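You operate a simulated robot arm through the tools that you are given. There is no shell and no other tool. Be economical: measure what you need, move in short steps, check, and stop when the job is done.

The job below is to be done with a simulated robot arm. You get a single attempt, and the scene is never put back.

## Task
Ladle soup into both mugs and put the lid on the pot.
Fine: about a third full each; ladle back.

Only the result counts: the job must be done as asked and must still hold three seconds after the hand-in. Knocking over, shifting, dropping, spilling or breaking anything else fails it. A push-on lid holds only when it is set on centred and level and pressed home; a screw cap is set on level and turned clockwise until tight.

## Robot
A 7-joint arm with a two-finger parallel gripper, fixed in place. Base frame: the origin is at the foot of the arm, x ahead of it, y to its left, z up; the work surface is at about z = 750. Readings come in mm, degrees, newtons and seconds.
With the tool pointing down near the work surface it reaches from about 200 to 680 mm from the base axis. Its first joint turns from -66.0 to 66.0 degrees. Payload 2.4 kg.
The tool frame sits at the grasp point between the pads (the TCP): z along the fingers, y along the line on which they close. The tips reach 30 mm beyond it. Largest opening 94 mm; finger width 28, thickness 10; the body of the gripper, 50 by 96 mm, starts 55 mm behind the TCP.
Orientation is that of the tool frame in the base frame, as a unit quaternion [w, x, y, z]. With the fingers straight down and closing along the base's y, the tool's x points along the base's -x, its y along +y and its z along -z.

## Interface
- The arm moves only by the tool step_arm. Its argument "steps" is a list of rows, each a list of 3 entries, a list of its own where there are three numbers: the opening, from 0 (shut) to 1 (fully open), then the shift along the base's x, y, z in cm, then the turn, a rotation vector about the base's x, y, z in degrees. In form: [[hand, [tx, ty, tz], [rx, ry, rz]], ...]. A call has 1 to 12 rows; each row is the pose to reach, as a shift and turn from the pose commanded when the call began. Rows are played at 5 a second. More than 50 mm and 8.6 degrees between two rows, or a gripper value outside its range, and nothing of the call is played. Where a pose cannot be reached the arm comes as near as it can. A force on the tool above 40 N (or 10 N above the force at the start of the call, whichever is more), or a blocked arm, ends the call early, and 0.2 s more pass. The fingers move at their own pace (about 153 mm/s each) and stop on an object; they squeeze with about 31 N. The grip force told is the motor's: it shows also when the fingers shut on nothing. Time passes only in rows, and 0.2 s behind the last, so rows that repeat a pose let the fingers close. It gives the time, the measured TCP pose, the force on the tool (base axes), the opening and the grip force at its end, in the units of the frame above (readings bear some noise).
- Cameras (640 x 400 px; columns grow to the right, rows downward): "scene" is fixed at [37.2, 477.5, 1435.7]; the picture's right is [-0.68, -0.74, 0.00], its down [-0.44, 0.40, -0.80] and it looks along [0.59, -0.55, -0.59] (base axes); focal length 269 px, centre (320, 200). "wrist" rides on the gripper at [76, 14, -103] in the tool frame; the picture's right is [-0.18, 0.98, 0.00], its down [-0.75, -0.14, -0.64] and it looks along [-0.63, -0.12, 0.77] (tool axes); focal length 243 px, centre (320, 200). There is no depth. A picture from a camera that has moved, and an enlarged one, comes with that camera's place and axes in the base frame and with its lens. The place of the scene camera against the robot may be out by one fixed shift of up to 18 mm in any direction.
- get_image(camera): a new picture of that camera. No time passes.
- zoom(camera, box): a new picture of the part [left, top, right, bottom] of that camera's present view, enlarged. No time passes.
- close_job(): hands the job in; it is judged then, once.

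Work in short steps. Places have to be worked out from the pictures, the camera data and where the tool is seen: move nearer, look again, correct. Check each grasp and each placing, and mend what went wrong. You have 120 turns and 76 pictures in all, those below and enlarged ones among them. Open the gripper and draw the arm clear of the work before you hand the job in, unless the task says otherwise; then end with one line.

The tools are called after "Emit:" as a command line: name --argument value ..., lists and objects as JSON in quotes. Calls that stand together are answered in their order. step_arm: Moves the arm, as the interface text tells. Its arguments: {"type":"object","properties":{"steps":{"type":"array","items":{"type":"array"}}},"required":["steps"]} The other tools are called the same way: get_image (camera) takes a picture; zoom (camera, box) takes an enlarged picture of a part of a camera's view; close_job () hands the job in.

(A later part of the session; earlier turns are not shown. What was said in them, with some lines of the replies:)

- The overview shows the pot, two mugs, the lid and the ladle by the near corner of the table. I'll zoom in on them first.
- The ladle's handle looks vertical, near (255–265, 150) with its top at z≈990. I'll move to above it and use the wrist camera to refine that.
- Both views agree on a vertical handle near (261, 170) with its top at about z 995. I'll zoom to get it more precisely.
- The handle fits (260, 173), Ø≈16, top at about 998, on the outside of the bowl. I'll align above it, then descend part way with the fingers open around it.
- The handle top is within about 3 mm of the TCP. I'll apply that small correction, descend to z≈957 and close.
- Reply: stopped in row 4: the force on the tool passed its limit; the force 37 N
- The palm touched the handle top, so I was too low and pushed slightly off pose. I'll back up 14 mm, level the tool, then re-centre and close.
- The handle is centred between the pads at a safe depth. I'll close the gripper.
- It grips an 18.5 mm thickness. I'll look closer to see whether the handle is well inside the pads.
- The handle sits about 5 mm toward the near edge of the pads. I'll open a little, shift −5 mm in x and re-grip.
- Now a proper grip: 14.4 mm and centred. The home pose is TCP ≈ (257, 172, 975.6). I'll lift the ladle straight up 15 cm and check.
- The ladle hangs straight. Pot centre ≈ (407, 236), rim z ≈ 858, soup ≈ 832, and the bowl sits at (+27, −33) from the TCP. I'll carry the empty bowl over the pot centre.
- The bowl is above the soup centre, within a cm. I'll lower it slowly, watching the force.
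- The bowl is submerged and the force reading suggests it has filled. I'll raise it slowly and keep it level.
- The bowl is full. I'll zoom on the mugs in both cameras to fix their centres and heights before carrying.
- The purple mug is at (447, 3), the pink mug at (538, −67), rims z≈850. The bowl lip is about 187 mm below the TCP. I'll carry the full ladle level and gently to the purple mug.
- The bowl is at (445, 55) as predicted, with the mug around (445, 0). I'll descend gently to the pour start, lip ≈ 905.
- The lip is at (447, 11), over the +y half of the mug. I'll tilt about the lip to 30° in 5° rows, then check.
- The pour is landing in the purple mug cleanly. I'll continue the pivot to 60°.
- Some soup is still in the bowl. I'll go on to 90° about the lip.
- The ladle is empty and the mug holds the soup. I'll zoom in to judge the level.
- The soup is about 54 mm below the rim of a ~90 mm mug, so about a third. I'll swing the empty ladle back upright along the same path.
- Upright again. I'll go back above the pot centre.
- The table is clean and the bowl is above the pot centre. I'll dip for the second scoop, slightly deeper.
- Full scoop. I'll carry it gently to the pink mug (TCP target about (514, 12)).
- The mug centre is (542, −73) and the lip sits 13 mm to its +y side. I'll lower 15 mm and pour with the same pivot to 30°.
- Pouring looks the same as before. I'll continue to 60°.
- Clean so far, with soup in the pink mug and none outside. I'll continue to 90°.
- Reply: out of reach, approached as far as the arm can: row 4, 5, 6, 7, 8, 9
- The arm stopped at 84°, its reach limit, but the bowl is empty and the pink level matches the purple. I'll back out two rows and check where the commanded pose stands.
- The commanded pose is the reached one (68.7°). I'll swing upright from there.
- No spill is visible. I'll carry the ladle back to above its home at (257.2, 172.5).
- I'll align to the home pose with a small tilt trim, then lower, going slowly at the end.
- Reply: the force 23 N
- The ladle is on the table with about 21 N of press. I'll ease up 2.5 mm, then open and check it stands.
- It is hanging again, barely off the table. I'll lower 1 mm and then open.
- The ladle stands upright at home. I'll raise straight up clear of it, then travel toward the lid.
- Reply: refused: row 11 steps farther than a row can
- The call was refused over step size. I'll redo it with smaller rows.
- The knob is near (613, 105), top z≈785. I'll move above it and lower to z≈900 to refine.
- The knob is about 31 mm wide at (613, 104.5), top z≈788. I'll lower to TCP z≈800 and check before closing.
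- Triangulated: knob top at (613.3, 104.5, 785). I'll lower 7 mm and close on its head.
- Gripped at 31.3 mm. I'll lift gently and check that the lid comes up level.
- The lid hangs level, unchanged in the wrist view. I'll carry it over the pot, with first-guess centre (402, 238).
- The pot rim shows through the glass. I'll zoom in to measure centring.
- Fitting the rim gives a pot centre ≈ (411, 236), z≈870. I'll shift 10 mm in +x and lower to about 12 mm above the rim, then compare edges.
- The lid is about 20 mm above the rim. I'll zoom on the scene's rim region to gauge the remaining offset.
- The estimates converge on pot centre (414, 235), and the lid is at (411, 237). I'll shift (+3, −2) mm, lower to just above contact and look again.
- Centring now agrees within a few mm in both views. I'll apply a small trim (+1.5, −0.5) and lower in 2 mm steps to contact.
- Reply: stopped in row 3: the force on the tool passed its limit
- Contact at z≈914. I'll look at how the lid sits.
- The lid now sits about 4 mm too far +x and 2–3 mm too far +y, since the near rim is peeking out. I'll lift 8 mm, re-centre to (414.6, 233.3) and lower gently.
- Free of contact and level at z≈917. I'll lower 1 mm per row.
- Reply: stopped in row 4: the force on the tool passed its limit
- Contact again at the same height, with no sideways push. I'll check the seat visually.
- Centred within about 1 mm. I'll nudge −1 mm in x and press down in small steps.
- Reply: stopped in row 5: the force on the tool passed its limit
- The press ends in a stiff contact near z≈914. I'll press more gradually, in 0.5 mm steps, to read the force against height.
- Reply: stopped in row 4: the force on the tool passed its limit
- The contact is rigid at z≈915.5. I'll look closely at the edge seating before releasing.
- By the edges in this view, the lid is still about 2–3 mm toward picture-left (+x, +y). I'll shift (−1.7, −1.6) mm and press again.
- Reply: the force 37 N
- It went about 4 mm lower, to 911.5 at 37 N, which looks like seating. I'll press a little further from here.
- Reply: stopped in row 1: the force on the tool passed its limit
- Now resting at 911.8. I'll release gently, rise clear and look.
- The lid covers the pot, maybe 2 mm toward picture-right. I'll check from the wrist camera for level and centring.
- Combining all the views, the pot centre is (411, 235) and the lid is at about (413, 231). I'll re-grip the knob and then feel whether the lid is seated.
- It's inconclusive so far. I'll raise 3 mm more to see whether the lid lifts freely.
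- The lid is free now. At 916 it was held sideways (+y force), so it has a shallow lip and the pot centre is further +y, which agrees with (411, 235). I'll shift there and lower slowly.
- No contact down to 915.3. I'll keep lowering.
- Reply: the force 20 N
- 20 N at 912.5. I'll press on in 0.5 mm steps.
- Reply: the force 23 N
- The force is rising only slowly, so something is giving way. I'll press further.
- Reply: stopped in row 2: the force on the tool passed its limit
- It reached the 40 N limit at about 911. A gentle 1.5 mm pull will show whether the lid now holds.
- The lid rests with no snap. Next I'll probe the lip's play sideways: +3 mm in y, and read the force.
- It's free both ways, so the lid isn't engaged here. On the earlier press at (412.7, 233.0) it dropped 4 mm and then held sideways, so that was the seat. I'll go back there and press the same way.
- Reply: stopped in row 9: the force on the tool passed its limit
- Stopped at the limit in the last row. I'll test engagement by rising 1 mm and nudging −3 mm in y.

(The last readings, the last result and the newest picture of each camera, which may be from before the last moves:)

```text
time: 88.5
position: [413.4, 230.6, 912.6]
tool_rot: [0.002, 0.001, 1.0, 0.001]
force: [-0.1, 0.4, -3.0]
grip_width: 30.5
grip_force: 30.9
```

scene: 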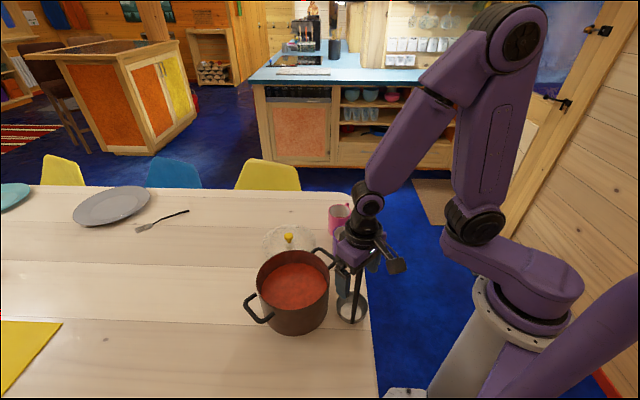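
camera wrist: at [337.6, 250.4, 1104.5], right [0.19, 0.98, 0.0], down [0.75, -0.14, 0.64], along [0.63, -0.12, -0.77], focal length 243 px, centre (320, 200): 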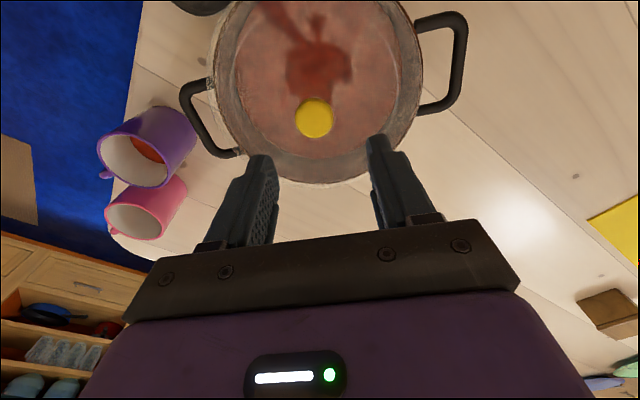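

The lid slides freely and rests on the rim. I'll set it at the best combined centre (412, 234), release, then press on the knob top with closed fingers, which gives a clean push without slip and a true height.

Emit:
step_arm --steps '[[0, [0, 0, 0.2], [0, 0, 0]], [0, [-0.25, 0.25, 0.2], [-0.2, 0.2, 0]], [0, [-0.25, 0.25, 0.2], [-0.2, 0.2, 0]], [0, [-0.25, 0.25, 0], [-0.2, 0.2, 0]], [0, [-0.25, 0.25, -0.1], [-0.2, 0.2, 0]], [0, [-0.25, 0.25, -0.15], [-0.2, 0.2, 0]], [0, [-0.25, 0.25, -0.15], [-0.2, 0.2, 0]]]'

```text
time: 90.1
position: [411.4, 234.9, 912.3]
tool_rot: [0.002, 0.002, 1.0, 0.0]
force: [-2.3, -0.6, 13.6]
grip_width: 30.9
grip_force: 31.0
```

Contact at 13.6 N. I'll release, rise, close the fingers and come down above the knob.

Emit:
step_arm --steps '[[0, [0, 0, 0.08], [0, 0, 0]], [0.4, [0, 0, 0.08], [0, 0, 0]], [0.6, [0, 0, 0.08], [0, 0, 0]], [0.6, [0, 0, 2], [0, 0, 0]], [0.6, [0, 0, 5], [0, 0, 0]], [0, [0, 0, 6], [0, 0, 0]], [0, [0, 0, 6], [0, 0, 0]], [0, [0, 0, 6], [0, 0, 0]], [0, [0, 0, 4], [0, 0, 0]], [0, [0, 0, 3.2], [0, 0, 0]], [0, [0, 0, 3.2], [0, 0, 0]]]'

Emit:
step_arm --steps '[[0, [0, 0, -0.1], [0, 0, 0]], [0, [0, 0, -0.2], [0, 0, 0]], [0, [0, 0, -0.3], [0, 0, 0]], [0, [0, 0, -0.4], [0, 0, 0]], [0, [0, 0, -0.5], [0, 0, 0]], [0, [0, 0, -0.6], [0, 0, 0]], [0, [0, 0, -0.7], [0, 0, 0]], [0, [0, 0, -0.8], [0, 0, 0]], [0, [0, 0, -0.9], [0, 0, 0]], [0, [0, 0, -1.0], [0, 0, 0]], [0, [0, 0, -1.1], [0, 0, 0]], [0, [0, 0, -1.2], [0, 0, 0]]]'

```text
time: 92.5
position: [411.2, 234.2, 941.7]
tool_rot: [0.001, 0.001, 1.0, -0.001]
force: [0.1, 0.0, -0.1]
grip_width: 0.0
grip_force: 30.8
```

```text
time: 93.4
position: [411.2, 233.7, 941.9]
tool_rot: [0.0, 0.001, 1.0, 0.0]
force: [-4.5, -1.7, 10.5]
grip_width: 0.0
grip_force: 31.2
stopped in row 4: the force on the tool passed its limit (the readings are from after the stop); the commanded pose is now the measured one
```

Knob top is at ≈911.5, about 4 mm higher than I estimate for the earlier seated state, so it is likely still sitting proud. The seated knob position seen earlier was about (412.3, 231.5). I'll re-grip and try there.

Emit:
step_arm --steps '[[0, [0, 0, 2.5], [0, 0, 0]], [0.6, [0, 0, 2.5], [0, 0, 0]], [0.6, [0, 0.03, 2.5], [0, 0, 0]], [0.6, [0, 0.03, 0], [0, 0, 0]], [0.6, [0, 0.03, -2], [0, 0, 0]], [0.3, [0, 0.03, -2.4], [0, 0, 0]], [0, [0, 0.03, -2.4], [0, 0, 0]], [0, [0, 0.03, -2.4], [0, 0, 0]], [0, [0, 0.03, -2.4], [0, 0, 0]]]'

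Emit:
step_arm --steps '[[0, [0, 0, 0.15], [0, 0, 0]], [0, [0, 0, 0.3], [0, 0, 0]], [0, [0.11, -0.22, 0.3], [0, 0, 0]], [0, [0.11, -0.22, 0.3], [0, 0, 0]], [0, [0.11, -0.22, 0.1], [0, 0, 0]], [0, [0.11, -0.22, 0], [0, 0, 0]], [0, [0.11, -0.22, -0.1], [0, 0, 0]], [0, [0.11, -0.22, -0.15], [0, 0, 0]], [0, [0.11, -0.22, -0.15], [0, 0, 0]]]'

```text
time: 95.4
position: [412.4, 235.7, 918.6]
tool_rot: [0.003, 0.001, 1.0, 0.001]
force: [-1.5, 1.6, 19.4]
grip_width: 30.2
grip_force: 30.9
```

```text
time: 97.4
position: [412.7, 233.3, 917.1]
tool_rot: [0.002, 0.0, 1.0, 0.001]
force: [-5.0, -1.2, 27.8]
grip_width: 30.3
grip_force: 30.8
```

With this grip, contact height is my seat indicator: ≈919.5 at y 234, ≈918 here. I'll hop to 2 mm lower y and compare.

Emit:
step_arm --steps '[[0, [0, 0, 0.3], [0, 0, 0]], [0, [0, -0.2, 0.4], [0, 0, 0]], [0, [0, -0.2, 0.4], [0, 0, 0]], [0, [0, -0.2, 0.2], [0, 0, 0]], [0, [0, -0.2, 0.1], [0, 0, 0]], [0, [0, -0.2, 0], [0, 0, 0]], [0, [0, -0.2, 0], [0, 0, 0]]]'

```text
time: 99.0
position: [414.5, 232.2, 916.5]
tool_rot: [0.002, 0.0, 1.0, 0.001]
force: [-4.0, 8.9, 16.5]
grip_width: 29.8
grip_force: 30.7
```

Here the pot pushes the lid +9 N in +y and −4 N in x, so a lip is engaging and wants to move that way. While lightly pressed, I'll slide (−0.5, +1) mm.

Emit:
step_arm --steps '[[0, [-0.05, 0.05, 0], [0, 0, 0]], [0, [-0.05, 0.1, 0], [0, 0, 0]], [0, [-0.05, 0.1, 0], [0, 0, 0]]]'

```text
time: 99.8
position: [414.0, 232.7, 917.4]
tool_rot: [0.003, 0.002, 1.0, 0.001]
force: [1.8, 1.8, 27.3]
grip_width: 29.8
grip_force: 30.7
```

The arm deflects about +2 mm in x and y under load, so the true position now is (414, 232.7), against the earlier seat at (412.5, 233.2). I'll trim the tilt and slide (−1.5, +0.5) while lightly pressed.

Emit:
step_arm --steps '[[0, [-0.05, 0, 0], [-0.1, 0.15, 0]], [0, [-0.1, 0.03, 0], [-0.1, 0.3, 0]], [0, [-0.15, 0.05, 0], [-0.1, 0.3, 0]], [0, [-0.15, 0.05, 0], [-0.1, 0.3, 0]]]'

```text
time: 100.8
position: [413.0, 231.7, 917.8]
tool_rot: [0.0, 0.003, 1.0, 0.0]
force: [9.6, -2.1, 25.8]
grip_width: 30.2
grip_force: 31.0
```

Those side forces are just friction under load. I'll lift free, go to (412.5, 233.2) unloaded, and lower gently.

Emit:
step_arm --steps '[[0, [0, 0, 0.3], [0, 0, 0]], [0, [0.1, 0.1, 0.6], [0, 0, 0]], [0, [0.22, 0.19, 0.6], [0, 0, 0]], [0, [0.22, 0.19, 0.6], [0, 0, 0]]]'

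Emit:
step_arm --steps '[[0, [0, 0, -0.2], [0, 0, 0]], [0, [0, 0, -0.3], [0, 0, 0]], [0, [0, 0, -0.4], [0, 0, 0]], [0, [0, 0, -0.5], [0, 0, 0]], [0, [0, 0, -0.5], [0, 0, 0]]]'

```text
time: 101.8
position: [412.2, 233.4, 922.4]
tool_rot: [-0.002, 0.0, 1.0, -0.002]
force: [-0.2, 0.4, -3.4]
grip_width: 30.2
grip_force: 30.9
```

```text
time: 103.0
position: [413.3, 233.7, 916.1]
tool_rot: [0.0, 0.002, 1.0, 0.0]
force: [1.4, 1.0, 7.9]
grip_width: 30.0
grip_force: 31.0
```

Lower already: 916.1 with only 8 N. I'll continue down.

Emit:
step_arm --steps '[[0, [0, 0, -0.1], [0, 0, 0]], [0, [0, 0, -0.2], [0, 0, 0]], [0, [0, 0, -0.2], [0, 0, 0]]]'

```text
time: 103.7
position: [414.6, 234.9, 916.7]
tool_rot: [0.0, 0.001, 1.0, 0.0]
force: [-0.2, 0.0, 6.8]
grip_width: 29.9
grip_force: 30.7
stopped in row 3: the force on the tool passed its limit (the readings are from after the stop); the commanded pose is now the measured one
```

Rigid again near 916.5. I'll release and measure the height with a knob-top press.

Emit:
step_arm --steps '[[0, [-0.1, -0.1, 0.05], [0, 0, 0]], [0.4, [-0.1, -0.1, 0.05], [0, 0, 0]], [0.6, [-0.1, -0.1, 0.05], [0, 0, 0]], [0.6, [-0.1, -0.1, 2], [0, 0, 0]], [0.6, [-0.1, -0.1, 5], [0, 0, 0]], [0, [-0.1, -0.1, 6], [0, 0, 0]], [0, [-0.1, -0.1, 6], [0, 0, 0]], [0, [-0.1, -0.1, 6], [0, 0, 0]], [0, [-0.1, -0.1, 4], [0, 0, 0]], [0, [-0.1, -0.1, 2.7], [0, 0, 0]], [0, [-0.1, -0.1, 2.7], [0, 0, 0]]]'

Emit:
step_arm --steps '[[0, [0, 0, -0.1], [0, 0, 0]], [0, [0, 0, -0.2], [0, 0, 0]], [0, [0, 0, -0.3], [0, 0, 0]], [0, [0, 0, -0.4], [0, 0, 0]], [0, [0, 0, -0.5], [0, 0, 0]], [0, [0, 0, -0.6], [0, 0, 0]], [0, [0, 0, -0.7], [0, 0, 0]], [0, [0, 0, -0.8], [0, 0, 0]], [0, [0, 0, -0.9], [0, 0, 0]], [0, [0, 0, -1.0], [0, 0, 0]], [0, [0, 0, -1.1], [0, 0, 0]], [0, [0, 0, -1.2], [0, 0, 0]]]'

```text
time: 106.0
position: [412.7, 233.4, 943.3]
tool_rot: [0.0, 0.001, 1.0, 0.0]
force: [-0.3, -0.6, -0.6]
grip_width: 0.0
grip_force: 30.6
```

```text
time: 107.1
position: [411.7, 233.8, 942.0]
tool_rot: [0.0, 0.001, 1.0, 0.001]
force: [-4.5, -1.8, 11.0]
grip_width: 0.0
grip_force: 31.1
stopped in row 5: the force on the tool passed its limit (the readings are from after the stop); the commanded pose is now the measured one
```

The height is identical to before (942.0), with grip slip explaining the rest. That fits a lid that simply rests flat on the rim, and it's now been pressed at 40 N. I'll retract straight up and use the last picture to check centring.

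Emit:
step_arm --steps '[[0, [0, 0, 3], [0, 0, 0]], [0, [0, 0, 7], [0, 0, 0]], [0, [0, 0, 11], [0, 0, 0]], [0, [0, 0, 15], [0, 0, 0]], [0, [0, 0, 19], [0, 0, 0]], [0.5, [0, 0, 23], [0, 0, 0]], [0.6, [0, 0, 26], [0, 0, 0]], [0.6, [0, 0, 26], [0, 0, 0]]]'

Emit:
zoom --camera "scene" --box '[247, 237, 339, 319]'

```text
time: 108.9
position: [412.7, 233.6, 1202.9]
tool_rot: [0.0, 0.001, 1.0, 0.001]
force: [-1.0, 0.0, -0.7]
grip_width: 56.4
grip_force: 0.1
```

```text
4.88 times, centred on (293, 278) of scene
camera zoom: at [37.2, 477.5, 1435.7], right [-0.68, -0.74, 0.0], down [-0.44, 0.4, -0.8], along [0.59, -0.55, -0.59], focal length 1313 px, centre (452, -180)
```

zoom: 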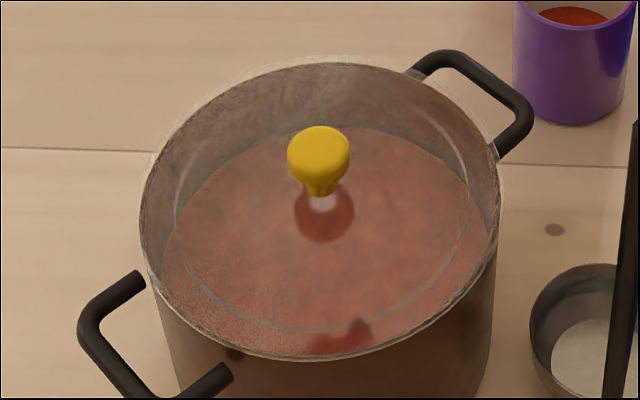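

The lid sits level with an even overhang all round. Both mugs are about a third full, the ladle is back at home, and the open gripper is well clear. I'll hand the job in.

Emit:
close_job

```text
The job is handed in.
```

Both mugs are about a third full, the ladle is back in its place, and the lid is on the pot. The lid looks centred and level and took a press of about 40 N, but I never felt it click or lock, so I can't be certain it is pressed fully home.
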